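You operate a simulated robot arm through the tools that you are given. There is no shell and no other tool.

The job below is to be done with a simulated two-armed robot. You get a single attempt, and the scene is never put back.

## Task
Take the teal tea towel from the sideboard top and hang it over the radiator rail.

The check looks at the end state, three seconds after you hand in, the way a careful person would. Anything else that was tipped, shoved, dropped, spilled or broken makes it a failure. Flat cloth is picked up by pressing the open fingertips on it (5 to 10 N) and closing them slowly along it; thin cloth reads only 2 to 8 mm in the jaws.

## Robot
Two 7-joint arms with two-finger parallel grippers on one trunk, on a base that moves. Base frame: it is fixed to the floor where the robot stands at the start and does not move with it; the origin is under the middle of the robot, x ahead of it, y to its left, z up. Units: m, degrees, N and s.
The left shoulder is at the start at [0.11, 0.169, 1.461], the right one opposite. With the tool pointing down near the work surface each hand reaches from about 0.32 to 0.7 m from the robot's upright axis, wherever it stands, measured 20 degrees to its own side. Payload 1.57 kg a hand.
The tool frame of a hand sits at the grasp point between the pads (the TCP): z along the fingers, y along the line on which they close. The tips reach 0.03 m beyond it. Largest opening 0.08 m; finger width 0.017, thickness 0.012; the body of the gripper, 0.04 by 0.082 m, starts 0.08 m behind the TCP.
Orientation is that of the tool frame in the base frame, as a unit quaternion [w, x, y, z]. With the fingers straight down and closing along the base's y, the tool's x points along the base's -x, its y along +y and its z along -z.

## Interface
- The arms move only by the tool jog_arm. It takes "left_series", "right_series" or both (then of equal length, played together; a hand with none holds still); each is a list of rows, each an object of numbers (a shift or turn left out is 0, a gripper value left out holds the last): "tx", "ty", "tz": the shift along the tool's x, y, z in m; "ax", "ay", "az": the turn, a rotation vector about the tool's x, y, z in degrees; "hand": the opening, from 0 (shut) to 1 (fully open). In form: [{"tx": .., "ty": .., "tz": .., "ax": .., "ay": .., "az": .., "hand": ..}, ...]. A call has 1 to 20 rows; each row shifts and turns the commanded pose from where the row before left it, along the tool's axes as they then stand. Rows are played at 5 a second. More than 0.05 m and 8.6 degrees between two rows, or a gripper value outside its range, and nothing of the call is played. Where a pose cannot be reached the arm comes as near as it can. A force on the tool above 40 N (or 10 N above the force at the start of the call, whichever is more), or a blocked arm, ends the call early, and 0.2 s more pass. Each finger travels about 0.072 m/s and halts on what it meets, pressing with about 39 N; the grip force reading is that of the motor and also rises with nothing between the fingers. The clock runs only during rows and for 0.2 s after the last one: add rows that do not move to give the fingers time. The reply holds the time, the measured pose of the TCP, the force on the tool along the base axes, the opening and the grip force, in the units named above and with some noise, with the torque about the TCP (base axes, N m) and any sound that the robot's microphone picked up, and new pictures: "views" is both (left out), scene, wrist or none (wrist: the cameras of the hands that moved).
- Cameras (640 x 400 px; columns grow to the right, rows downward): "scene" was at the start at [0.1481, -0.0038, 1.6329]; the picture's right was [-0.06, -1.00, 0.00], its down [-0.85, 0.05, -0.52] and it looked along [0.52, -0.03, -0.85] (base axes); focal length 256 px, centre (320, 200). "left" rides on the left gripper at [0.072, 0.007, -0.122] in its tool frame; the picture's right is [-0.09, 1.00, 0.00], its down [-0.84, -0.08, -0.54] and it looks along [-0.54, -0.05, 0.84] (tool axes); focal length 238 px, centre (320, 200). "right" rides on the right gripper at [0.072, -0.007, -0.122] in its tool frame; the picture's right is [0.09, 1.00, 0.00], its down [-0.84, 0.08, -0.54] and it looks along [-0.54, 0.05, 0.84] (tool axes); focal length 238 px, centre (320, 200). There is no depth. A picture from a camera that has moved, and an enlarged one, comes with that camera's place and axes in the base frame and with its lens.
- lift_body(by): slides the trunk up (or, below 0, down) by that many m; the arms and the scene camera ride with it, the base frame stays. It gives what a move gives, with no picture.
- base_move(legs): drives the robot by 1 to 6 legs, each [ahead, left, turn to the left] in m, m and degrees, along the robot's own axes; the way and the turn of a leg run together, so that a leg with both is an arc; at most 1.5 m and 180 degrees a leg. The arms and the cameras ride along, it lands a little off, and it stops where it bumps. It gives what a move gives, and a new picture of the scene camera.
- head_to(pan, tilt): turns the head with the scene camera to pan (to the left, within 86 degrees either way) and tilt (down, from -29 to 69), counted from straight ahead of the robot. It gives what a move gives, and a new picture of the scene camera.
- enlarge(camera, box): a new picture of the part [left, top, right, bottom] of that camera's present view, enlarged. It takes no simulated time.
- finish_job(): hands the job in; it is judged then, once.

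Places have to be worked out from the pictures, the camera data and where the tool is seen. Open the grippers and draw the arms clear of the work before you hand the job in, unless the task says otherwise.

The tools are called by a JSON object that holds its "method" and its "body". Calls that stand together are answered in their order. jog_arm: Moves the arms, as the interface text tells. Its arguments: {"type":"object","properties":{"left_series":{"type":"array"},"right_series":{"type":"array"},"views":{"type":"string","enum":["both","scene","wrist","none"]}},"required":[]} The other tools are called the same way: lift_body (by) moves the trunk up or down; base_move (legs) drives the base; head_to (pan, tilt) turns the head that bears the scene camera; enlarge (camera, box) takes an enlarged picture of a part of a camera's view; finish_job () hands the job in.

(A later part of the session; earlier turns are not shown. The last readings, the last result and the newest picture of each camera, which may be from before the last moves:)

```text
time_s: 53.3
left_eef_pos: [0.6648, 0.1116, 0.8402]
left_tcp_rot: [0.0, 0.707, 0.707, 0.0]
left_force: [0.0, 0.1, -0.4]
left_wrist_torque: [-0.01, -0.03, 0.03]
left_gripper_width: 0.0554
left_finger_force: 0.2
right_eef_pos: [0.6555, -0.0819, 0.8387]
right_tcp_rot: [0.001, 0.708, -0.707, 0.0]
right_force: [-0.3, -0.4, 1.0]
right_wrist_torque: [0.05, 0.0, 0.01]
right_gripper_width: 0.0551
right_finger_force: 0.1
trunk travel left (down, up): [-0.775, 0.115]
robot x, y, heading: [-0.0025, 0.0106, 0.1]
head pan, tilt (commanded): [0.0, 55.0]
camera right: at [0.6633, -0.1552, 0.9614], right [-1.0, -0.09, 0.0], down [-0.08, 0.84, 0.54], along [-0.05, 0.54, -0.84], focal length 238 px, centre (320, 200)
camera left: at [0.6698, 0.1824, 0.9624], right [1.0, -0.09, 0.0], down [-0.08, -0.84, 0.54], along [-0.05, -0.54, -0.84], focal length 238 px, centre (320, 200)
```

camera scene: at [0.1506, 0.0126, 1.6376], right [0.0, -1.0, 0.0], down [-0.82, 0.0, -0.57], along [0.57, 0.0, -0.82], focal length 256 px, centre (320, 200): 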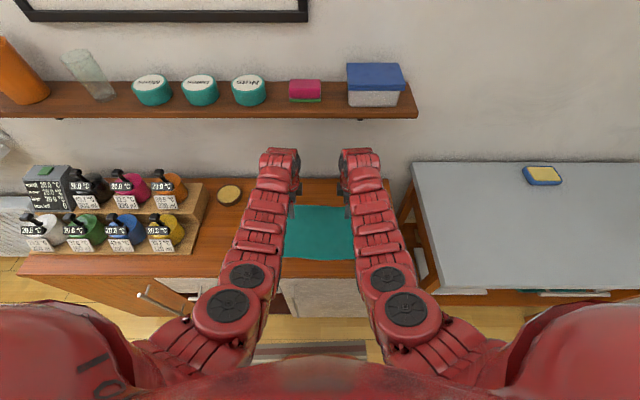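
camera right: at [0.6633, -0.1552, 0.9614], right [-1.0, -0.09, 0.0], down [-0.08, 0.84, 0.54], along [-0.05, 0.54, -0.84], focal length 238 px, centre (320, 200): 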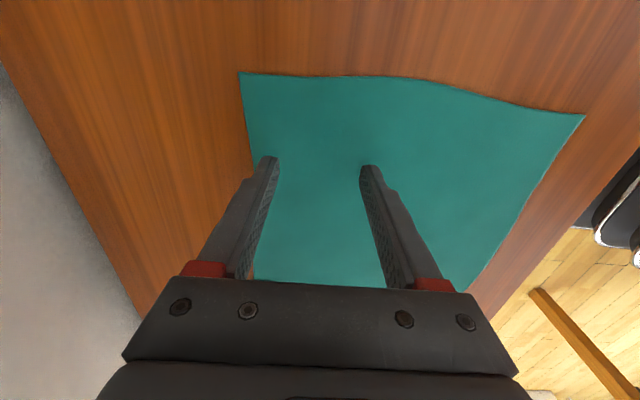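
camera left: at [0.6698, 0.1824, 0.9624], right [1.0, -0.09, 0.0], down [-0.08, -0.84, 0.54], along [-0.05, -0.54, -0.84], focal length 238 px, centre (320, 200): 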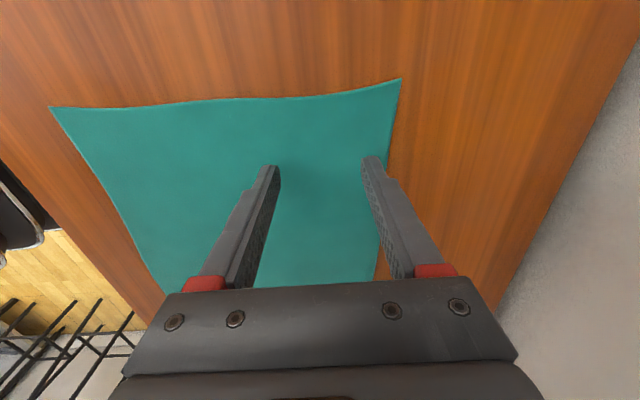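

No contact yet with the tips near z≈0.81. I creep down 2 mm per row.

{"method": "jog_arm", "body": {"left_series": [{"tz": 0.003}, {"tz": 0.002}, {"tz": 0.002}, {}], "right_series": [{"tz": 0.003}, {"tz": 0.002}, {"tz": 0.002}, {}], "views": "none"}}

```text
time_s: 54.3
left_eef_pos: [0.6641, 0.111, 0.8322]
left_tcp_rot: [0.0, 0.707, 0.708, 0.0]
left_force: [-0.3, -0.4, 0.2]
left_wrist_torque: [-0.02, -0.02, 0.01]
left_gripper_width: 0.0552
left_finger_force: 0.0
right_eef_pos: [0.6566, -0.0832, 0.8321]
right_tcp_rot: [0.001, 0.708, -0.706, 0.0]
right_force: [-0.4, -0.5, -0.5]
right_wrist_torque: [0.01, -0.02, -0.02]
right_gripper_width: 0.0553
right_finger_force: 0.0
trunk travel left (down, up): [-0.775, 0.115]
robot x, y, heading: [0.001, 0.0115, 0.2]
head pan, tilt (commanded): [0.0, 55.0]
```

Still no contact (tips about z≈0.802). I continue down in 2 mm steps.

{"method": "jog_arm", "body": {"left_series": [{"tz": 0.002}, {"tz": 0.002}, {}], "right_series": [{"tz": 0.002}, {"tz": 0.002}, {}], "views": "none"}}

```text
time_s: 55.1
left_eef_pos: [0.6629, 0.1108, 0.8314]
left_tcp_rot: [0.002, 0.707, 0.708, 0.002]
left_force: [2.6, 1.6, 22.1]
left_wrist_torque: [0.06, 0.53, -0.05]
left_gripper_width: 0.0545
left_finger_force: 0.1
right_eef_pos: [0.6551, -0.0823, 0.8303]
right_tcp_rot: [-0.003, 0.708, -0.707, -0.001]
right_force: [1.5, -0.4, 7.8]
right_wrist_torque: [0.0, 0.04, 0.01]
right_gripper_width: 0.0546
right_finger_force: 0.1
trunk travel left (down, up): [-0.775, 0.115]
robot x, y, heading: [0.0014, 0.0104, -0.1]
head pan, tilt (commanded): [0.0, 55.0]
```

Contact: right presses with about 8 N, left with 22 N, which is too much. I raise the left hand 1.5 mm.

{"method": "jog_arm", "body": {"left_series": [{"tz": -0.0015}, {}], "right_series": [{}, {}], "views": "none"}}

```text
time_s: 55.7
left_eef_pos: [0.6613, 0.1104, 0.8318]
left_tcp_rot: [0.001, 0.706, 0.708, 0.001]
left_force: [2.2, 1.6, 7.8]
left_wrist_torque: [0.03, -0.08, 0.06]
left_gripper_width: 0.0552
left_finger_force: 0.0
right_eef_pos: [0.655, -0.0822, 0.831]
right_tcp_rot: [-0.003, 0.707, -0.707, 0.001]
right_force: [0.7, -0.2, 20.6]
right_wrist_torque: [0.05, 0.33, 0.04]
right_gripper_width: 0.0544
right_finger_force: 0.0
trunk travel left (down, up): [-0.775, 0.115]
robot x, y, heading: [-0.001, 0.0093, 0.2]
head pan, tilt (commanded): [0.0, 55.0]
```

Left is now at 8 N but the right rose to 21 N. I raise the right hand by 1.3 mm and recheck.

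{"method": "jog_arm", "body": {"left_series": [{}, {}, {}], "right_series": [{"tz": -0.0013}, {}, {}], "views": "none"}}

```text
time_s: 56.5
left_eef_pos: [0.6628, 0.1108, 0.8321]
left_tcp_rot: [0.001, 0.707, 0.707, 0.001]
left_force: [-1.0, -1.5, 10.1]
left_wrist_torque: [-0.06, 0.0, 0.02]
left_gripper_width: 0.055
left_finger_force: 0.0
right_eef_pos: [0.6545, -0.0834, 0.832]
right_tcp_rot: [0.0, 0.708, -0.706, 0.0]
right_force: [2.3, 1.6, 13.5]
right_wrist_torque: [0.06, -0.28, 0.02]
right_gripper_width: 0.0552
right_finger_force: 0.1
trunk travel left (down, up): [-0.775, 0.115]
robot x, y, heading: [-0.0021, 0.0104, 0.0]
head pan, tilt (commanded): [0.0, 55.0]
```

Left 10 N, right 13.5 N. I ease both up slightly to land in the 5–10 N range.

{"method": "jog_arm", "body": {"left_series": [{"tz": -0.0003}, {}], "right_series": [{"tz": -0.0006}, {}], "views": "none"}}

```text
time_s: 57.1
left_eef_pos: [0.6626, 0.1094, 0.832]
left_tcp_rot: [0.002, 0.706, 0.708, 0.001]
left_force: [-3.4, -0.1, 11.7]
left_wrist_torque: [0.02, 0.04, 0.04]
left_gripper_width: 0.0552
left_finger_force: 0.1
right_eef_pos: [0.6549, -0.0822, 0.8315]
right_tcp_rot: [0.001, 0.708, -0.706, -0.001]
right_force: [-0.3, 0.7, 4.8]
right_wrist_torque: [0.0, -0.12, 0.03]
right_gripper_width: 0.0553
right_finger_force: 0.1
trunk travel left (down, up): [-0.775, 0.115]
robot x, y, heading: [-0.0016, 0.0122, 0.1]
head pan, tilt (commanded): [0.0, 55.0]
```

Both are pressing around 5–10 N. Now I close both hands slowly along the cloth, then hold.

{"method": "jog_arm", "body": {"left_series": [{"hand": 0.65}, {"hand": 0.61}, {"hand": 0.57}, {"hand": 0.53}, {"hand": 0.49}, {"hand": 0.45}, {"hand": 0.41}, {"hand": 0.37}, {"hand": 0.33}, {"hand": 0.29}, {"hand": 0.25}], "right_series": [{"hand": 0.65}, {"hand": 0.61}, {"hand": 0.57}, {"hand": 0.53}, {"hand": 0.49}, {"hand": 0.45}, {"hand": 0.41}, {"hand": 0.37}, {"hand": 0.33}, {"hand": 0.29}, {"hand": 0.25}], "views": "both"}}

```text
time_s: 59.5
left_eef_pos: [0.6624, 0.1109, 0.8322]
left_tcp_rot: [0.0, 0.706, 0.709, 0.0]
left_force: [-0.7, 0.8, 15.7]
left_wrist_torque: [-0.03, -0.06, 0.01]
left_gripper_width: 0.0193
left_finger_force: 0.1
right_eef_pos: [0.6555, -0.083, 0.832]
right_tcp_rot: [-0.001, 0.708, -0.706, 0.0]
right_force: [0.4, -0.1, -0.2]
right_wrist_torque: [0.02, -0.01, 0.02]
right_gripper_width: 0.0198
right_finger_force: 0.0
trunk travel left (down, up): [-0.775, 0.115]
robot x, y, heading: [-0.0025, 0.0119, 0.0]
head pan, tilt (commanded): [0.0, 55.0]
camera scene: at [0.1488, 0.0121, 1.6377], right [0.0, -1.0, 0.0], down [-0.82, 0.0, -0.57], along [0.57, 0.0, -0.82], focal length 256 px, centre (320, 200)
camera right: at [0.6617, -0.1559, 0.9541], right [-1.0, -0.09, 0.0], down [-0.08, 0.84, 0.54], along [-0.05, 0.54, -0.84], focal length 238 px, centre (320, 200)
camera left: at [0.6686, 0.1818, 0.9542], right [1.0, -0.09, 0.0], down [-0.08, -0.84, 0.54], along [-0.05, -0.54, -0.84], focal length 238 px, centre (320, 200)
```

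scene: 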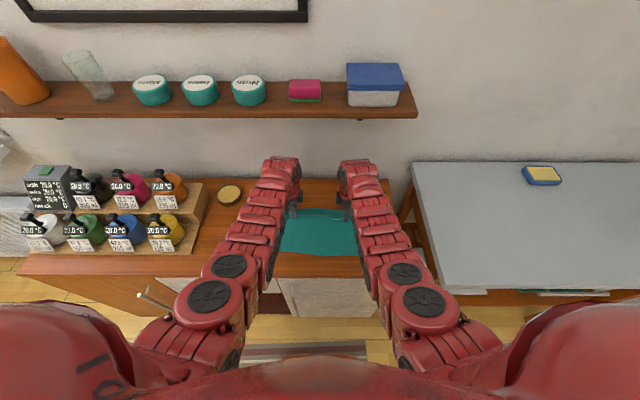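
right: 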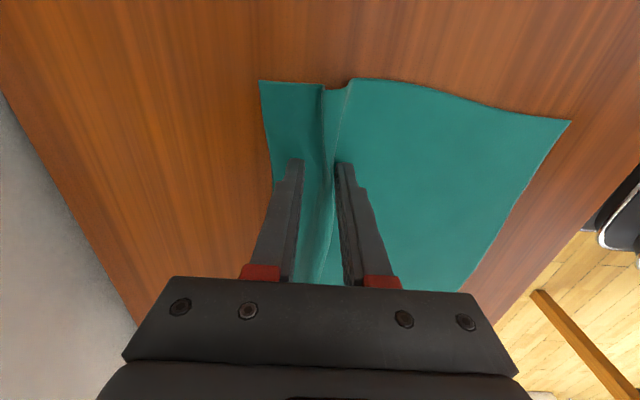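
left: 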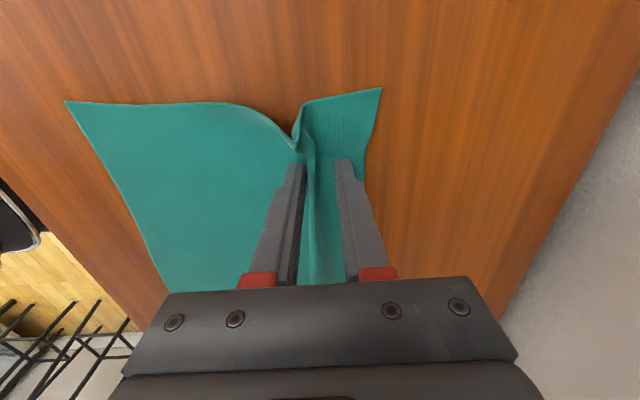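

A ridge of cloth has risen between the fingers of both hands. The right hand's pressure fell to about 0 N, so I nudge it down slightly and finish closing.

{"method": "jog_arm", "body": {"left_series": [{"hand": 0.22}, {"hand": 0.19}, {"hand": 0.16}, {"hand": 0.13}, {"hand": 0.1}, {"hand": 0.07}, {"hand": 0.04}, {"hand": 0.0}, {}, {}], "right_series": [{"hand": 0.22, "tz": 0.0006}, {"hand": 0.19}, {"hand": 0.16}, {"hand": 0.13}, {"hand": 0.1}, {"hand": 0.07}, {"hand": 0.04}, {"hand": 0.0}, {}, {}], "views": "both"}}

```text
time_s: 61.7
left_eef_pos: [0.6627, 0.1108, 0.8313]
left_tcp_rot: [0.002, 0.706, 0.708, 0.0]
left_force: [0.1, 0.1, 13.5]
left_wrist_torque: [0.01, -0.04, -0.02]
left_gripper_width: 0.0021
left_finger_force: 23.4
right_eef_pos: [0.6545, -0.0832, 0.8317]
right_tcp_rot: [0.001, 0.708, -0.707, 0.0]
right_force: [-0.8, -1.1, 2.9]
right_wrist_torque: [-0.02, 0.04, 0.04]
right_gripper_width: 0.0021
right_finger_force: 23.9
trunk travel left (down, up): [-0.775, 0.115]
robot x, y, heading: [-0.0022, 0.0151, 0.1]
head pan, tilt (commanded): [0.0, 55.0]
camera scene: at [0.1488, 0.0123, 1.6377], right [0.0, -1.0, 0.0], down [-0.82, 0.0, -0.57], along [0.57, 0.0, -0.82], focal length 256 px, centre (320, 200)
camera right: at [0.6617, -0.1559, 0.9535], right [-1.0, -0.09, 0.0], down [-0.08, 0.84, 0.54], along [-0.05, 0.54, -0.84], focal length 238 px, centre (320, 200)
camera left: at [0.6686, 0.182, 0.9542], right [1.0, -0.09, 0.0], down [-0.08, -0.84, 0.54], along [-0.05, -0.54, -0.84], focal length 238 px, centre (320, 200)
```

scene: 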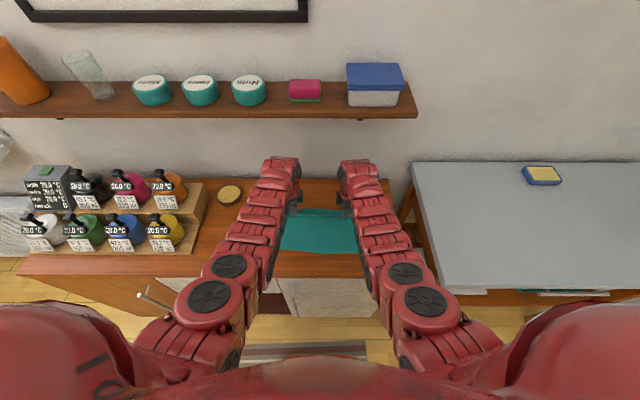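
right: 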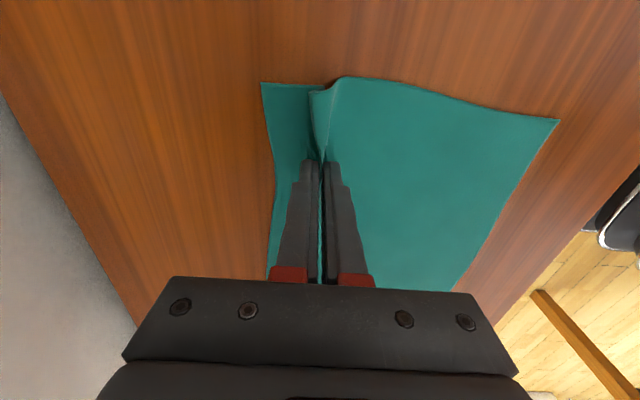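
left: 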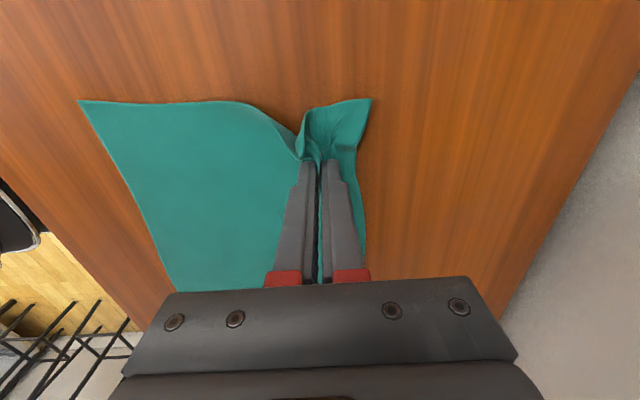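

Both jaws read 2.1 mm with cloth between them. I lift both hands together slowly by about 14 cm and check.

{"method": "jog_arm", "body": {"left_series": [{"tz": -0.01}, {"tz": -0.02}, {"tz": -0.02}, {"tz": -0.02}, {"tz": -0.02}, {"tz": -0.02}, {"tz": -0.03}, {}], "right_series": [{"tz": -0.01}, {"tz": -0.02}, {"tz": -0.02}, {"tz": -0.02}, {"tz": -0.02}, {"tz": -0.02}, {"tz": -0.03}, {}], "views": "both"}}

```text
time_s: 63.5
left_eef_pos: [0.6633, 0.1119, 0.9706]
left_tcp_rot: [0.0, 0.706, 0.708, -0.002]
left_force: [-0.6, 0.7, 0.5]
left_wrist_torque: [0.0, 0.02, 0.01]
left_gripper_width: 0.0023
left_finger_force: 23.6
right_eef_pos: [0.6555, -0.0836, 0.969]
right_tcp_rot: [0.0, 0.709, -0.706, -0.001]
right_force: [0.5, 0.0, -0.3]
right_wrist_torque: [-0.01, 0.02, 0.01]
right_gripper_width: 0.0022
right_finger_force: 23.6
trunk travel left (down, up): [-0.775, 0.115]
robot x, y, heading: [-0.0005, 0.013, -0.1]
head pan, tilt (commanded): [0.0, 55.0]
camera scene: at [0.1522, 0.014, 1.6373], right [0.0, -1.0, 0.0], down [-0.82, 0.0, -0.57], along [0.57, 0.0, -0.82], focal length 256 px, centre (320, 200)
camera right: at [0.6639, -0.155, 1.0913], right [-1.0, -0.1, 0.0], down [-0.08, 0.84, 0.54], along [-0.05, 0.54, -0.84], focal length 238 px, centre (320, 200)
camera left: at [0.6693, 0.1831, 1.0929], right [1.0, -0.09, 0.0], down [-0.08, -0.84, 0.54], along [-0.05, -0.54, -0.84], focal length 238 px, centre (320, 200)
```

scene: 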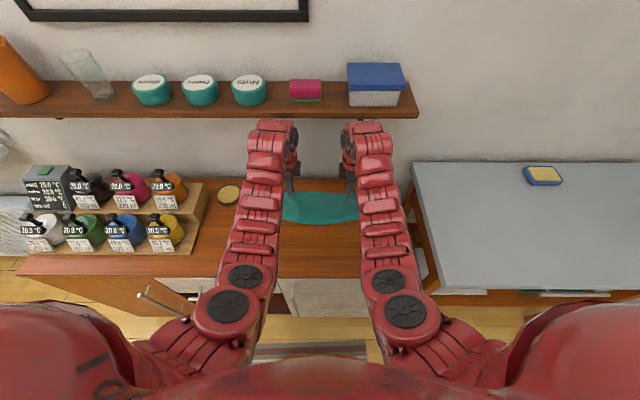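
right: 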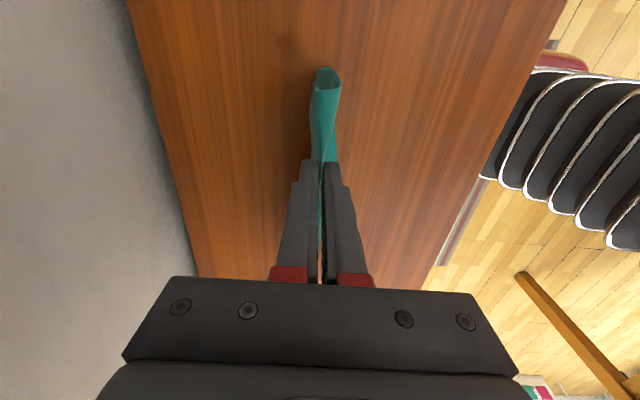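
left: 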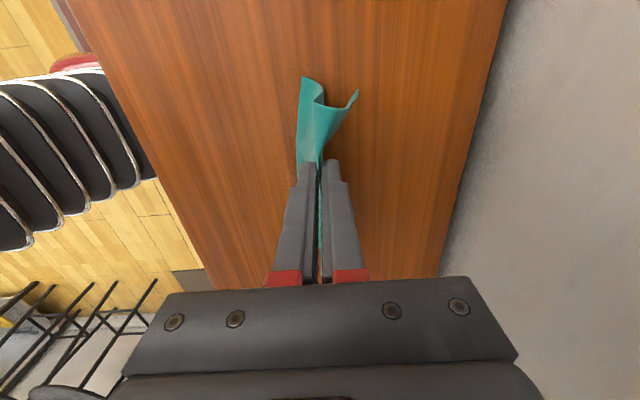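

The towel hangs from both hands with a short flap on the far side and the bulk on the near side. I raise it a bit more and back straight away from the sideboard.

{"method": "jog_arm", "body": {"left_series": [{"tz": -0.02}, {"tz": -0.02}, {}], "right_series": [{"tz": -0.02}, {"tz": -0.02}, {}], "views": "none"}}

{"method": "base_move", "body": {"legs": [[-0.45, 0, 0]]}}

```text
time_s: 64.3
left_eef_pos: [0.6656, 0.1093, 1.0093]
left_tcp_rot: [0.0, 0.707, 0.707, 0.0]
left_force: [0.3, -0.4, -0.7]
left_wrist_torque: [0.01, -0.02, 0.03]
left_gripper_width: 0.0021
left_finger_force: 23.8
right_eef_pos: [0.6558, -0.0837, 1.0084]
right_tcp_rot: [0.001, 0.708, -0.706, 0.0]
right_force: [-0.3, 0.1, 1.0]
right_wrist_torque: [0.0, 0.03, 0.03]
right_gripper_width: 0.0022
right_finger_force: 23.6
trunk travel left (down, up): [-0.775, 0.115]
robot x, y, heading: [0.0013, 0.0091, 0.2]
head pan, tilt (commanded): [0.0, 55.0]
```

```text
time_s: 67.0
left_eef_pos: [0.2159, 0.112, 1.0089]
left_tcp_rot: [0.0, 0.705, 0.71, 0.0]
left_force: [-0.3, 0.3, -0.1]
left_wrist_torque: [-0.01, -0.03, -0.02]
left_gripper_width: 0.0023
left_finger_force: 24.2
right_eef_pos: [0.2092, -0.0827, 1.009]
right_tcp_rot: [0.001, 0.71, -0.704, -0.001]
right_force: [0.4, -1.3, 0.6]
right_wrist_torque: [-0.03, -0.04, -0.02]
right_gripper_width: 0.0022
right_finger_force: 23.9
trunk travel left (down, up): [-0.775, 0.115]
robot x, y, heading: [-0.4491, 0.0048, 0.4]
head pan, tilt (commanded): [0.0, 55.0]
camera scene: at [-0.296, 0.0112, 1.6374], right [0.01, -1.0, 0.0], down [-0.82, -0.01, -0.57], along [0.57, 0.0, -0.82], focal length 256 px, centre (320, 200)
```

scene: 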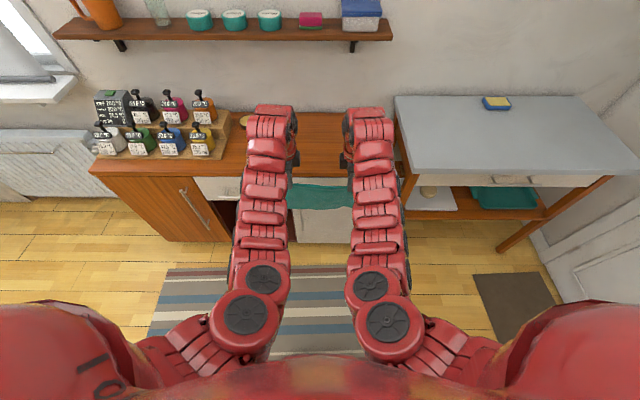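

The sideboard is clear and the towel is still held. I drive left in two legs to stand opposite the middle of the rail (y≈1.70).

{"method": "base_move", "body": {"legs": [[0, 1.2, 0], [0, 0.47, 0]]}}

{"method": "head_to", "body": {"pan": 0, "tilt": 40}}

```text
time_s: 75.6
left_eef_pos: [0.1899, 1.8035, 1.0086]
left_tcp_rot: [0.0, 0.702, 0.712, 0.0]
left_force: [0.4, 0.6, -0.1]
left_wrist_torque: [-0.01, -0.01, 0.0]
left_gripper_width: 0.0023
left_finger_force: 23.5
right_eef_pos: [0.1852, 1.6095, 1.0099]
right_tcp_rot: [0.0, 0.713, -0.701, 0.0]
right_force: [-1.1, -0.1, -0.5]
right_wrist_torque: [0.0, -0.01, 0.01]
right_gripper_width: 0.0022
right_finger_force: 23.8
trunk travel left (down, up): [-0.775, 0.115]
robot x, y, heading: [-0.4765, 1.6936, 0.9]
head pan, tilt (commanded): [0.0, 55.0]
camera scene: at [-0.3216, 1.6982, 1.6374], right [0.02, -1.0, 0.0], down [-0.82, -0.01, -0.57], along [0.57, 0.01, -0.82], focal length 256 px, centre (320, 200)
```

scene: 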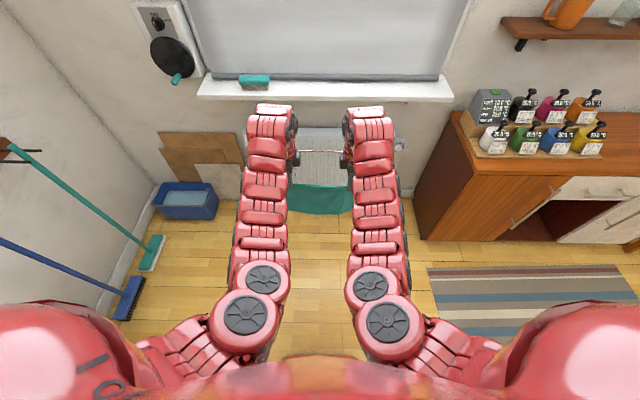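

```text
time_s: 76.3
left_eef_pos: [0.1898, 1.8023, 1.0098]
left_tcp_rot: [-0.001, 0.702, 0.713, 0.0]
left_force: [-0.2, 0.3, -1.7]
left_wrist_torque: [0.02, -0.03, -0.03]
left_gripper_width: 0.0021
left_finger_force: 23.9
right_eef_pos: [0.1844, 1.6105, 1.0099]
right_tcp_rot: [0.0, 0.712, -0.702, -0.001]
right_force: [0.4, 0.4, -1.0]
right_wrist_torque: [0.02, 0.03, -0.01]
right_gripper_width: 0.0025
right_finger_force: 24.5
trunk travel left (down, up): [-0.775, 0.115]
robot x, y, heading: [-0.4733, 1.6943, 0.8]
head pan, tilt (commanded): [0.0, 40.0]
camera scene: at [-0.3087, 1.6988, 1.6581], right [0.02, -1.0, 0.0], down [-0.64, -0.01, -0.77], along [0.77, 0.01, -0.64], focal length 256 px, centre (320, 200)
```

scene: 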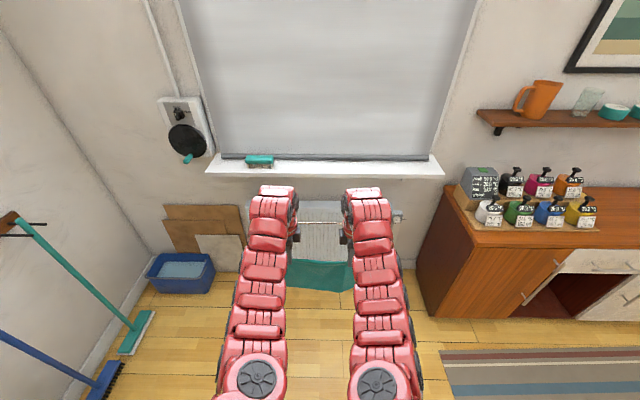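

I stand opposite the rail with the towel still held by both hands. I straighten the heading, lower the trunk 0.22 m, and start tilting both hands so the fingers point forward-down.

{"method": "base_move", "body": {"legs": [[0, 0.01, -0.9]]}}

{"method": "lift_body", "body": {"by": -0.22}}

{"method": "jog_arm", "body": {"left_series": [{"ax": -7}, {"ax": -7}, {"ax": -7}, {}], "right_series": [{"ax": 7}, {"ax": 7}, {"ax": 7}, {}], "views": "both"}}

```text
time_s: 77.1
left_eef_pos: [0.1917, 1.7998, 1.009]
left_tcp_rot: [0.0, 0.707, 0.707, 0.0]
left_force: [0.1, 0.5, -0.2]
left_wrist_torque: [0.05, 0.0, 0.0]
left_gripper_width: 0.0023
left_finger_force: 23.4
right_eef_pos: [0.183, 1.6081, 1.0093]
right_tcp_rot: [0.001, -0.707, 0.707, 0.001]
right_force: [0.5, 1.1, -0.1]
right_wrist_torque: [0.03, -0.01, 0.0]
right_gripper_width: 0.0022
right_finger_force: 23.6
trunk travel left (down, up): [-0.775, 0.115]
robot x, y, heading: [-0.4729, 1.7046, 0.2]
head pan, tilt (commanded): [0.0, 40.0]
camera scene: at [-0.3087, 1.7038, 1.6581], right [0.0, -1.0, 0.0], down [-0.64, 0.0, -0.77], along [0.77, 0.0, -0.64], focal length 256 px, centre (320, 200)
```

scene: 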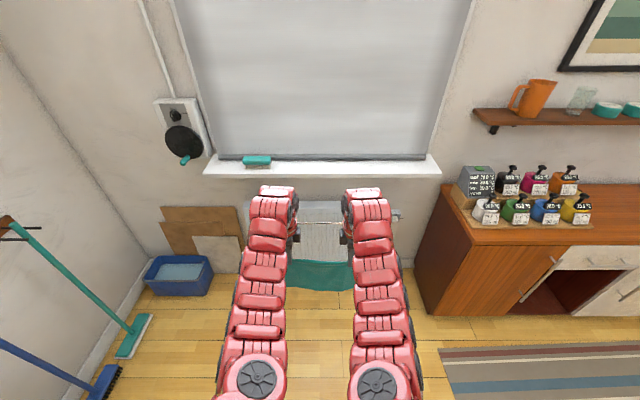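

```text
time_s: 79.4
left_eef_pos: [0.1923, 1.8023, 0.7897]
left_tcp_rot: [-0.001, 0.707, 0.707, 0.001]
left_force: [0.1, 0.4, -0.4]
left_wrist_torque: [0.01, -0.01, -0.02]
left_gripper_width: 0.0022
left_finger_force: 23.3
right_eef_pos: [0.1834, 1.6094, 0.7899]
right_tcp_rot: [0.0, 0.707, -0.707, -0.001]
right_force: [-1.3, 0.2, 0.0]
right_wrist_torque: [0.04, -0.04, -0.01]
right_gripper_width: 0.0023
right_finger_force: 23.7
trunk travel left (down, up): [-0.555, 0.335]
robot x, y, heading: [-0.4731, 1.7068, -0.2]
head pan, tilt (commanded): [0.0, 40.0]
```

```text
time_s: 80.4
left_eef_pos: [0.1919, 1.8005, 0.7901]
left_tcp_rot: [0.129, 0.696, 0.695, 0.129]
left_force: [0.7, 0.7, -0.6]
left_wrist_torque: [0.0, 0.04, 0.01]
left_gripper_width: 0.0019
left_finger_force: 23.6
right_eef_pos: [0.1826, 1.6084, 0.7891]
right_tcp_rot: [0.129, -0.695, 0.696, -0.129]
right_force: [-0.1, -1.1, -0.3]
right_wrist_torque: [0.01, 0.03, 0.0]
right_gripper_width: 0.0022
right_finger_force: 24.2
trunk travel left (down, up): [-0.555, 0.335]
robot x, y, heading: [-0.4709, 1.7047, 0.0]
head pan, tilt (commanded): [0.0, 40.0]
camera scene: at [-0.3082, 1.706, 1.4381], right [0.0, -1.0, 0.0], down [-0.64, 0.0, -0.77], along [0.77, 0.0, -0.64], focal length 256 px, centre (320, 200)
camera right: at [0.1451, 1.5353, 0.9054], right [-0.93, -0.09, -0.36], down [-0.27, 0.84, 0.48], along [0.25, 0.54, -0.8], focal length 238 px, centre (320, 200)
camera left: at [0.1537, 1.8726, 0.9061], right [0.93, -0.09, 0.36], down [-0.27, -0.84, 0.48], along [0.25, -0.54, -0.8], focal length 238 px, centre (320, 200)
```

scene: 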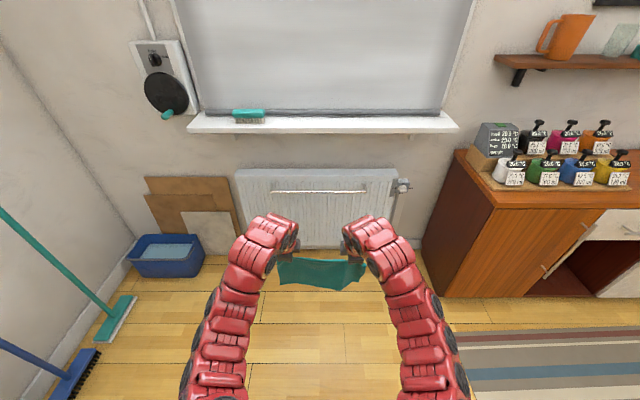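
right: 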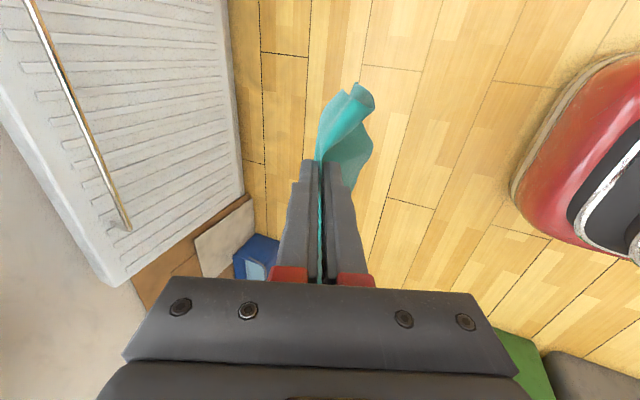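
left: 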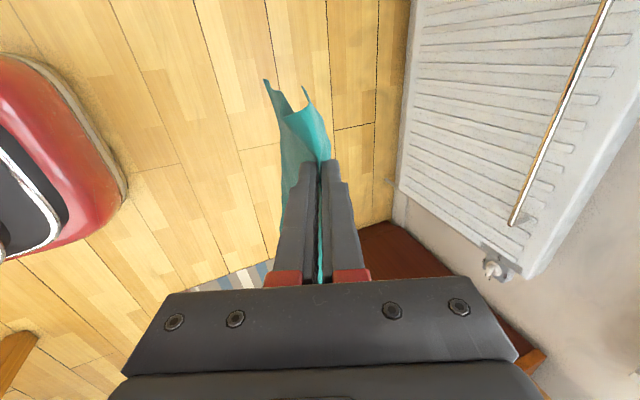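

The tilt goes the right way (fingers now lean forward), and the rail is fully in view. I enlarge it to refine its position.

{"method": "enlarge", "body": {"camera": "scene", "box": [224, 150, 416, 270]}}

```text
3.33 times, centred on (320, 210) of scene
camera zoom: at [-0.3082, 1.706, 1.4381], right [0.0, -1.0, 0.0], down [-0.64, 0.0, -0.77], along [0.77, 0.0, -0.64], focal length 855 px, centre (320, 167)
```

zoom: 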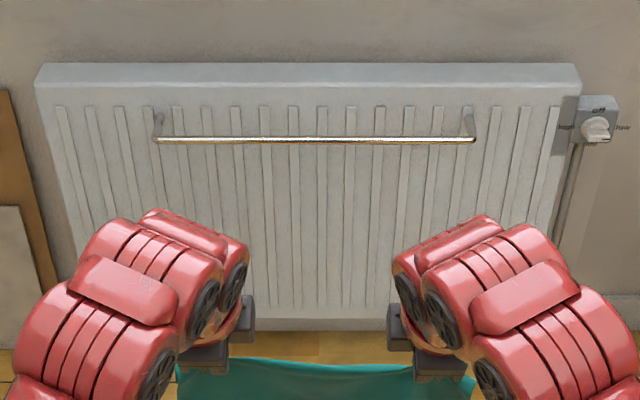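

Rail refined: x≈0.710, z≈0.640, y 1.47–1.95, with about 7.5 cm gap to the panel. I continue the tilt to 45°.

{"method": "jog_arm", "body": {"left_series": [{"ax": -8}, {"ax": -8}, {"ax": -8}, {}, {}], "right_series": [{"ax": 8}, {"ax": 8}, {"ax": 8}, {}, {}], "views": "both"}}

```text
time_s: 81.6
left_eef_pos: [0.1922, 1.8021, 0.7896]
left_tcp_rot: [0.271, 0.654, 0.652, 0.271]
left_force: [-0.4, 0.1, 0.0]
left_wrist_torque: [-0.01, 0.01, 0.01]
left_gripper_width: 0.0022
left_finger_force: 24.2
right_eef_pos: [0.183, 1.6082, 0.7901]
right_tcp_rot: [-0.271, 0.653, -0.653, 0.271]
right_force: [1.1, -0.2, -0.5]
right_wrist_torque: [0.01, 0.05, 0.02]
right_gripper_width: 0.0021
right_finger_force: 24.2
trunk travel left (down, up): [-0.555, 0.335]
robot x, y, heading: [-0.4733, 1.7062, 0.2]
head pan, tilt (commanded): [0.0, 40.0]
camera scene: at [-0.3092, 1.706, 1.4382], right [0.0, -1.0, 0.0], down [-0.64, 0.0, -0.77], along [0.77, 0.0, -0.64], focal length 256 px, centre (320, 200)
camera right: at [0.101, 1.5359, 0.8805], right [-0.7, -0.09, -0.7], down [-0.44, 0.84, 0.33], along [0.56, 0.54, -0.63], focal length 238 px, centre (320, 200)
camera left: at [0.11, 1.873, 0.8809], right [0.7, -0.09, 0.71], down [-0.44, -0.84, 0.33], along [0.56, -0.54, -0.63], focal length 238 px, centre (320, 200)
```

scene: 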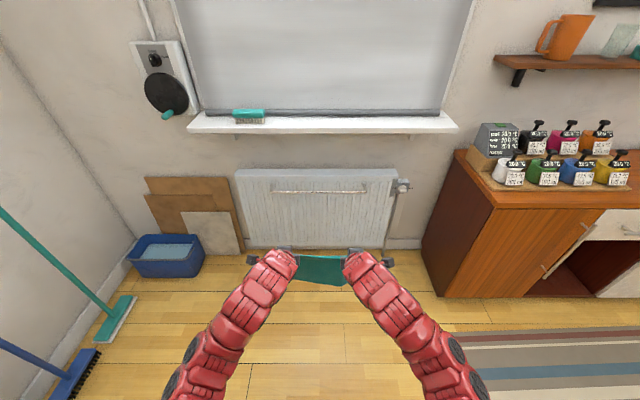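
right: 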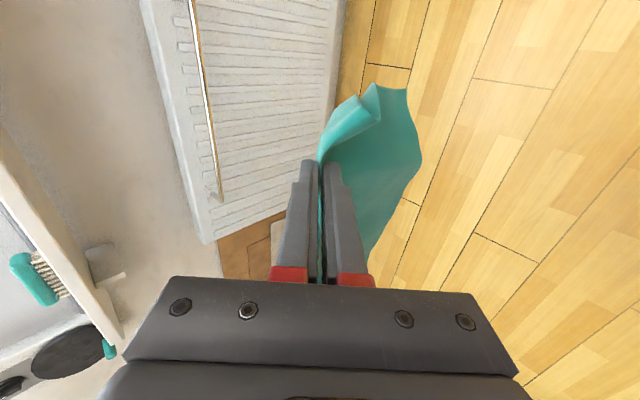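
left: 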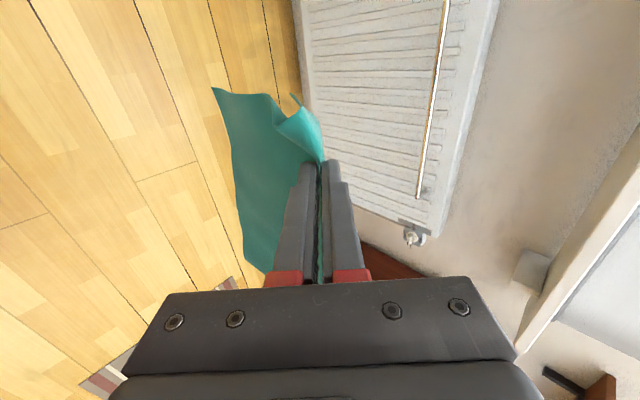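

Both hands are at 45° with the bulk hanging below the lower fingers and a short flap at the tips. I drive forward 0.45 m so the tips stop about 5 cm short of the rail, well above it and clear of the sill.

{"method": "base_move", "body": {"legs": [[0.44, 0.005, 0]]}}

```text
time_s: 84.3
left_eef_pos: [0.6297, 1.8122, 0.7879]
left_tcp_rot: [0.27, 0.652, 0.655, 0.271]
left_force: [0.1, 0.3, -0.2]
left_wrist_torque: [-0.01, -0.02, 0.02]
left_gripper_width: 0.0022
left_finger_force: 23.3
right_eef_pos: [0.621, 1.6191, 0.7883]
right_tcp_rot: [-0.271, 0.656, -0.651, 0.27]
right_force: [0.1, -0.4, 0.1]
right_wrist_torque: [-0.01, 0.03, -0.04]
right_gripper_width: 0.0022
right_finger_force: 23.9
trunk travel left (down, up): [-0.555, 0.335]
robot x, y, heading: [-0.0344, 1.7138, 0.5]
head pan, tilt (commanded): [0.0, 40.0]
camera scene: at [0.1298, 1.7133, 1.438], right [0.01, -1.0, 0.0], down [-0.64, 0.0, -0.77], along [0.77, 0.0, -0.64], focal length 256 px, centre (320, 200)
```

scene: 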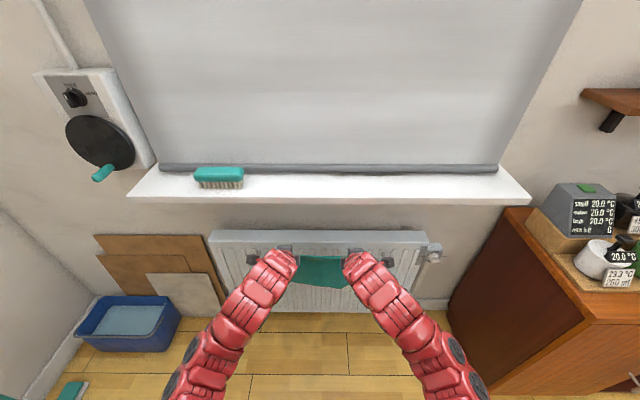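

The hands are just in front of the rail, below the sill level. I lower both about 6.5 cm so the tips pass about 6 cm above the rail, and bring the right hand 9 mm forward to level with the left.

{"method": "jog_arm", "body": {"left_series": [{"tz": 0.0156, "ty": -0.0156}, {"tz": 0.0156, "ty": -0.0156}, {"tz": 0.0156, "ty": -0.0156}, {}], "right_series": [{"tz": 0.0156, "ty": 0.0156}, {"tz": 0.0156, "ty": 0.0156}, {"tz": 0.022, "ty": 0.0092}, {}], "views": "both"}}

```text
time_s: 85.3
left_eef_pos: [0.629, 1.8114, 0.7226]
left_tcp_rot: [0.269, 0.651, 0.655, 0.272]
left_force: [-0.2, 0.1, -0.4]
left_wrist_torque: [0.0, 0.03, 0.0]
left_gripper_width: 0.0023
left_finger_force: 23.0
right_eef_pos: [0.6296, 1.6176, 0.7246]
right_tcp_rot: [-0.271, 0.655, -0.652, 0.269]
right_force: [-0.4, 0.8, 0.3]
right_wrist_torque: [0.0, 0.05, 0.04]
right_gripper_width: 0.0021
right_finger_force: 24.2
trunk travel left (down, up): [-0.555, 0.335]
robot x, y, heading: [-0.0349, 1.7151, 0.4]
head pan, tilt (commanded): [0.0, 40.0]
camera scene: at [0.1287, 1.7133, 1.4382], right [0.01, -1.0, 0.0], down [-0.64, 0.0, -0.77], along [0.77, 0.0, -0.64], focal length 256 px, centre (320, 200)
camera right: at [0.5489, 1.5456, 0.8153], right [-0.7, -0.1, -0.7], down [-0.44, 0.83, 0.33], along [0.56, 0.54, -0.63], focal length 238 px, centre (320, 200)
camera left: at [0.5469, 1.8818, 0.8152], right [0.7, -0.09, 0.7], down [-0.43, -0.84, 0.33], along [0.56, -0.54, -0.63], focal length 238 px, centre (320, 200)
```

scene: 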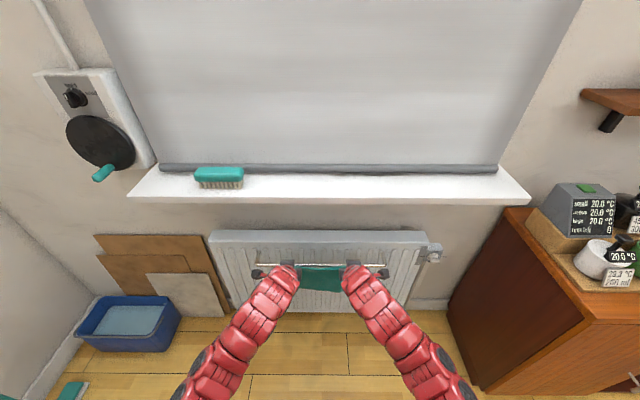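
right: 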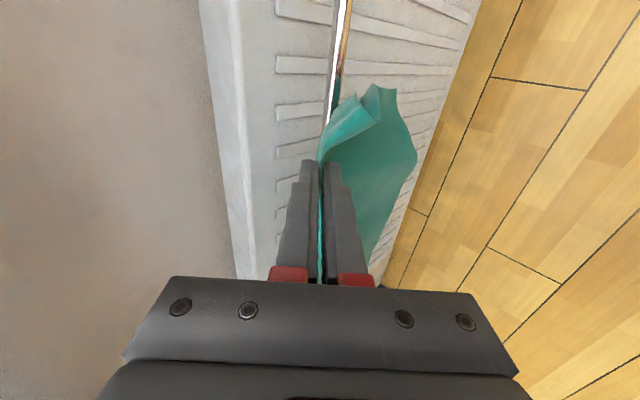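
left: 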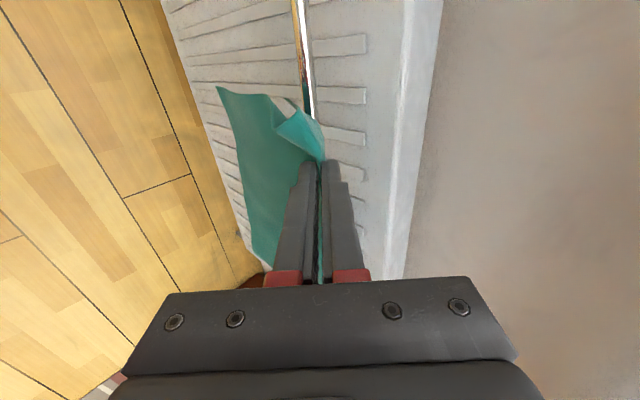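

The towel is just in front of the rail, which lies right along the line of the fingers. I move both hands forward 9 cm over the rail so the bulk is carried over it.

{"method": "jog_arm", "body": {"left_series": [{"tz": 0.0106, "ty": 0.0106}, {"tz": 0.0106, "ty": 0.0106}, {"tz": 0.0106, "ty": 0.0106}, {"tz": 0.0106, "ty": 0.0106}, {"tz": 0.0106, "ty": 0.0106}, {"tz": 0.0106, "ty": 0.0106}, {}], "right_series": [{"tz": 0.0106, "ty": -0.0106}, {"tz": 0.0106, "ty": -0.0106}, {"tz": 0.0106, "ty": -0.0106}, {"tz": 0.0106, "ty": -0.0106}, {"tz": 0.0106, "ty": -0.0106}, {"tz": 0.0106, "ty": -0.0106}, {}], "views": "both"}}

```text
time_s: 86.9
left_eef_pos: [0.7189, 1.8139, 0.7229]
left_tcp_rot: [0.269, 0.652, 0.655, 0.272]
left_force: [0.1, -0.6, 0.1]
left_wrist_torque: [0.0, 0.04, -0.01]
left_gripper_width: 0.0022
left_finger_force: 23.5
right_eef_pos: [0.7203, 1.6209, 0.7225]
right_tcp_rot: [-0.271, 0.655, -0.651, 0.27]
right_force: [-0.7, -0.7, 0.2]
right_wrist_torque: [-0.02, 0.01, 0.02]
right_gripper_width: 0.0019
right_finger_force: 23.5
trunk travel left (down, up): [-0.555, 0.335]
robot x, y, heading: [-0.0334, 1.7113, 0.3]
head pan, tilt (commanded): [0.0, 40.0]
camera scene: at [0.1287, 1.7133, 1.4382], right [0.01, -1.0, 0.0], down [-0.64, 0.0, -0.77], along [0.77, 0.0, -0.64], focal length 256 px, centre (320, 200)
camera right: at [0.6389, 1.5476, 0.8138], right [-0.7, -0.1, -0.7], down [-0.44, 0.83, 0.33], along [0.56, 0.54, -0.63], focal length 238 px, centre (320, 200)
camera left: at [0.6361, 1.8832, 0.8143], right [0.7, -0.09, 0.7], down [-0.43, -0.84, 0.33], along [0.56, -0.54, -0.63], focal length 238 px, centre (320, 200)
```

scene: 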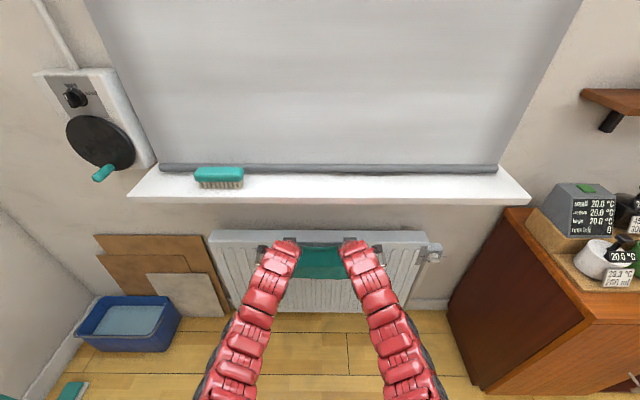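
right: 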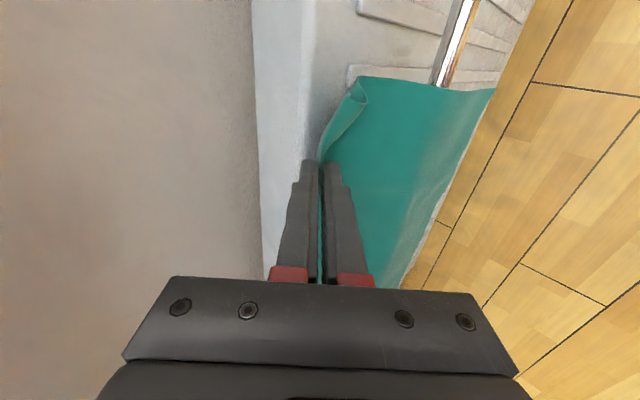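
left: 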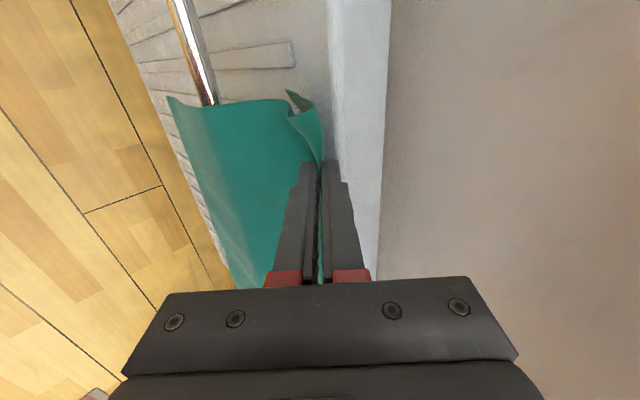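

The bulk now lies over the rail with the front part hanging below it on my side, and the flap is behind. I lower the hands to about tip level with the rail, just behind it and 2–3 cm clear of the panel.

{"method": "jog_arm", "body": {"left_series": [{"tz": 0.0117, "ty": -0.006}, {"tz": 0.0117, "ty": -0.006}, {"tz": 0.0117, "ty": -0.006}, {"tz": 0.0117, "ty": -0.006}, {}], "right_series": [{"tz": 0.0117, "ty": 0.006}, {"tz": 0.0117, "ty": 0.006}, {"tz": 0.0117, "ty": 0.006}, {"tz": 0.0117, "ty": 0.006}, {}], "views": "both"}}

```text
time_s: 88.1
left_eef_pos: [0.7341, 1.8123, 0.6748]
left_tcp_rot: [0.271, 0.652, 0.654, 0.271]
left_force: [-16.2, -0.3, 9.1]
left_wrist_torque: [0.05, -0.05, -0.02]
left_gripper_width: 0.0021
left_finger_force: 23.5
right_eef_pos: [0.7332, 1.6222, 0.6723]
right_tcp_rot: [-0.272, 0.655, -0.651, 0.27]
right_force: [-3.9, 0.2, 0.6]
right_wrist_torque: [0.01, 0.06, -0.01]
right_gripper_width: 0.0023
right_finger_force: 23.5
trunk travel left (down, up): [-0.555, 0.335]
robot x, y, heading: [-0.0363, 1.7108, 0.3]
head pan, tilt (commanded): [0.0, 40.0]
camera scene: at [0.125, 1.7133, 1.4387], right [0.01, -1.0, 0.0], down [-0.64, 0.0, -0.77], along [0.77, 0.0, -0.64], focal length 256 px, centre (320, 200)
camera right: at [0.6517, 1.5479, 0.7641], right [-0.7, -0.1, -0.7], down [-0.44, 0.83, 0.33], along [0.56, 0.54, -0.63], focal length 238 px, centre (320, 200)
camera left: at [0.6507, 1.8829, 0.7656], right [0.7, -0.09, 0.71], down [-0.43, -0.84, 0.33], along [0.56, -0.54, -0.63], focal length 238 px, centre (320, 200)
```

scene: 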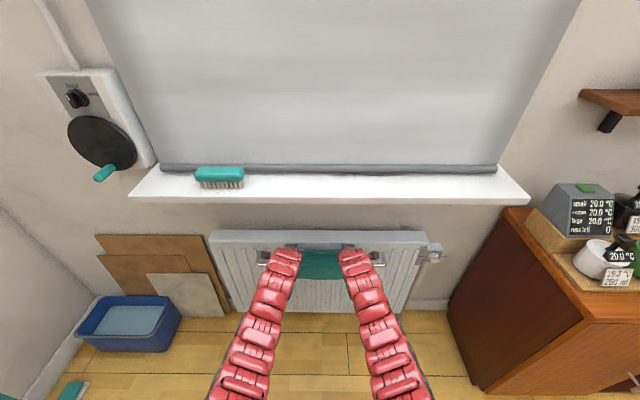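
right: 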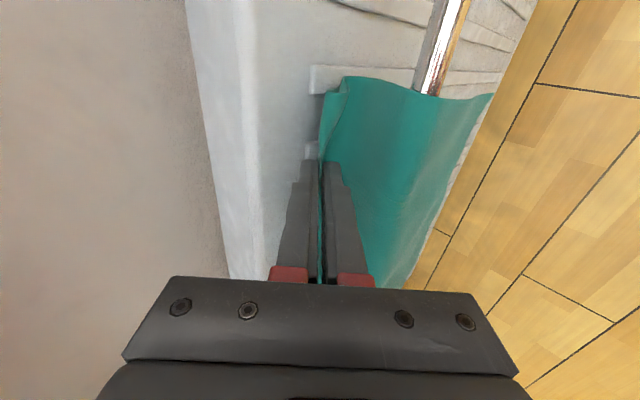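
left: 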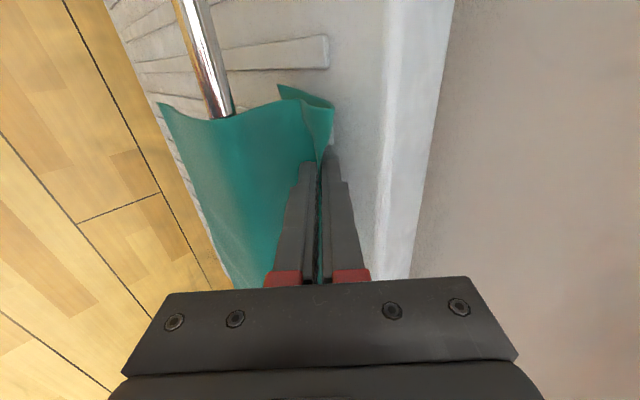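

The left fingertip touched a rib of the radiator (16 N), so the ribs stand further out than I judged. I back both hands off about 12 mm; the tips stay roughly 3 cm behind the rail.

{"method": "jog_arm", "body": {"left_series": [{"tz": -0.0053, "ty": -0.0032}, {"tz": -0.0053, "ty": -0.0032}, {}], "right_series": [{"tz": -0.0053, "ty": 0.0032}, {"tz": -0.0053, "ty": 0.0032}, {}], "views": "wrist"}}

```text
time_s: 88.9
left_eef_pos: [0.7228, 1.8121, 0.6741]
left_tcp_rot: [0.271, 0.652, 0.655, 0.271]
left_force: [0.0, 1.0, -1.1]
left_wrist_torque: [0.01, 0.01, 0.02]
left_gripper_width: 0.0019
left_finger_force: 24.1
right_eef_pos: [0.7246, 1.6195, 0.6743]
right_tcp_rot: [-0.271, 0.656, -0.65, 0.27]
right_force: [0.5, 0.6, -1.0]
right_wrist_torque: [0.02, 0.04, 0.03]
right_gripper_width: 0.0023
right_finger_force: 23.8
trunk travel left (down, up): [-0.555, 0.335]
robot x, y, heading: [-0.0336, 1.7088, 0.2]
head pan, tilt (commanded): [0.0, 40.0]
camera right: at [0.643, 1.5469, 0.7663], right [-0.7, -0.1, -0.7], down [-0.44, 0.83, 0.33], along [0.56, 0.54, -0.63], focal length 238 px, centre (320, 200)
camera left: at [0.6408, 1.8833, 0.7666], right [0.7, -0.09, 0.7], down [-0.43, -0.84, 0.33], along [0.56, -0.54, -0.63], focal length 238 px, centre (320, 200)
```

right: 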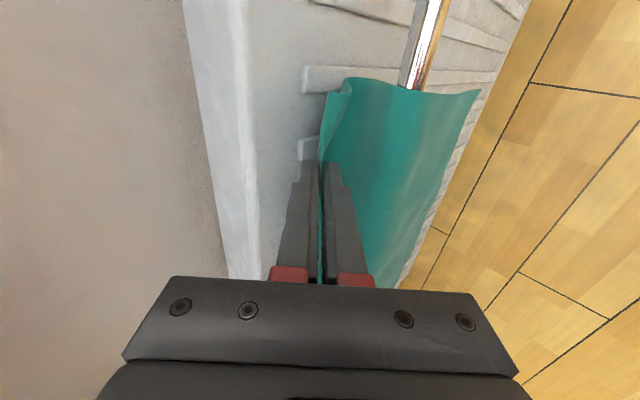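
left: 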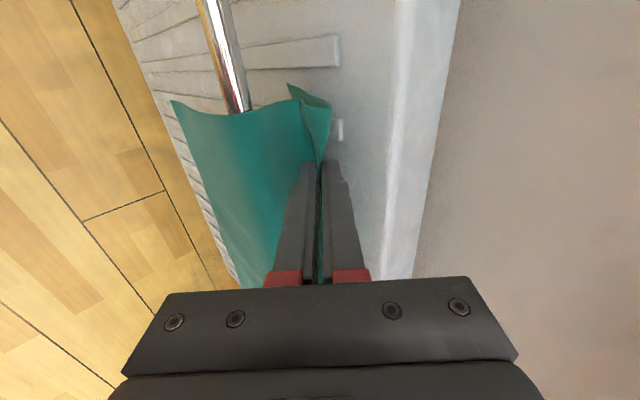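

No contact now; the towel hangs over the rail with about 11 cm in front. I open the fingers gently to about 18 mm to let the ridge slip free.

{"method": "jog_arm", "body": {"left_series": [{"hand": 0.06}, {"hand": 0.1}, {"hand": 0.14}, {"hand": 0.18}, {"hand": 0.22}, {}, {}, {}], "right_series": [{"hand": 0.06}, {"hand": 0.1}, {"hand": 0.14}, {"hand": 0.18}, {"hand": 0.22}, {}, {}, {}], "views": "both"}}

```text
time_s: 90.7
left_eef_pos: [0.7216, 1.8128, 0.675]
left_tcp_rot: [0.269, 0.651, 0.656, 0.272]
left_force: [0.1, -0.3, -0.7]
left_wrist_torque: [-0.03, 0.0, 0.0]
left_gripper_width: 0.0176
left_finger_force: 0.1
right_eef_pos: [0.7237, 1.6199, 0.6748]
right_tcp_rot: [-0.271, 0.656, -0.651, 0.27]
right_force: [-0.3, -0.1, -0.6]
right_wrist_torque: [0.06, 0.01, 0.02]
right_gripper_width: 0.0176
right_finger_force: 0.0
trunk travel left (down, up): [-0.555, 0.335]
robot x, y, heading: [-0.0355, 1.7128, 0.3]
head pan, tilt (commanded): [0.0, 40.0]
camera scene: at [0.1291, 1.7133, 1.4381], right [0.01, -1.0, 0.0], down [-0.64, 0.0, -0.77], along [0.77, 0.0, -0.64], focal length 256 px, centre (320, 200)
camera right: at [0.6426, 1.5468, 0.7662], right [-0.7, -0.1, -0.7], down [-0.44, 0.83, 0.33], along [0.56, 0.54, -0.63], focal length 238 px, centre (320, 200)
camera left: at [0.6404, 1.8833, 0.7666], right [0.7, -0.09, 0.7], down [-0.43, -0.84, 0.33], along [0.56, -0.54, -0.63], focal length 238 px, centre (320, 200)
```

scene: 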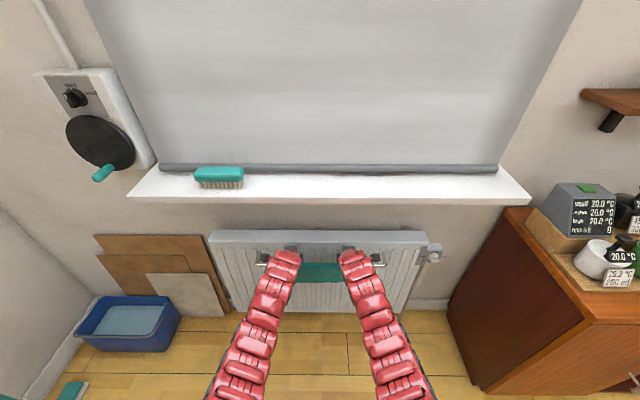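
right: 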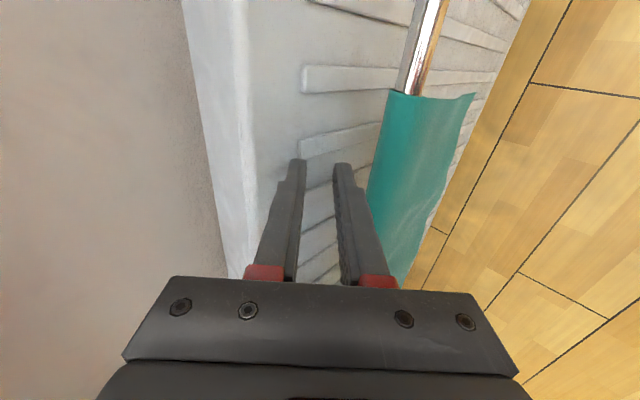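
left: 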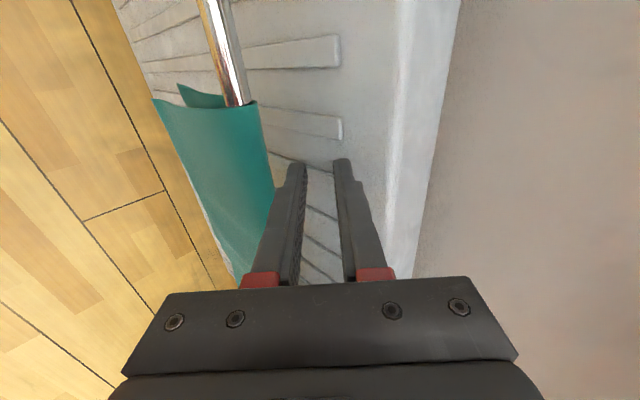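

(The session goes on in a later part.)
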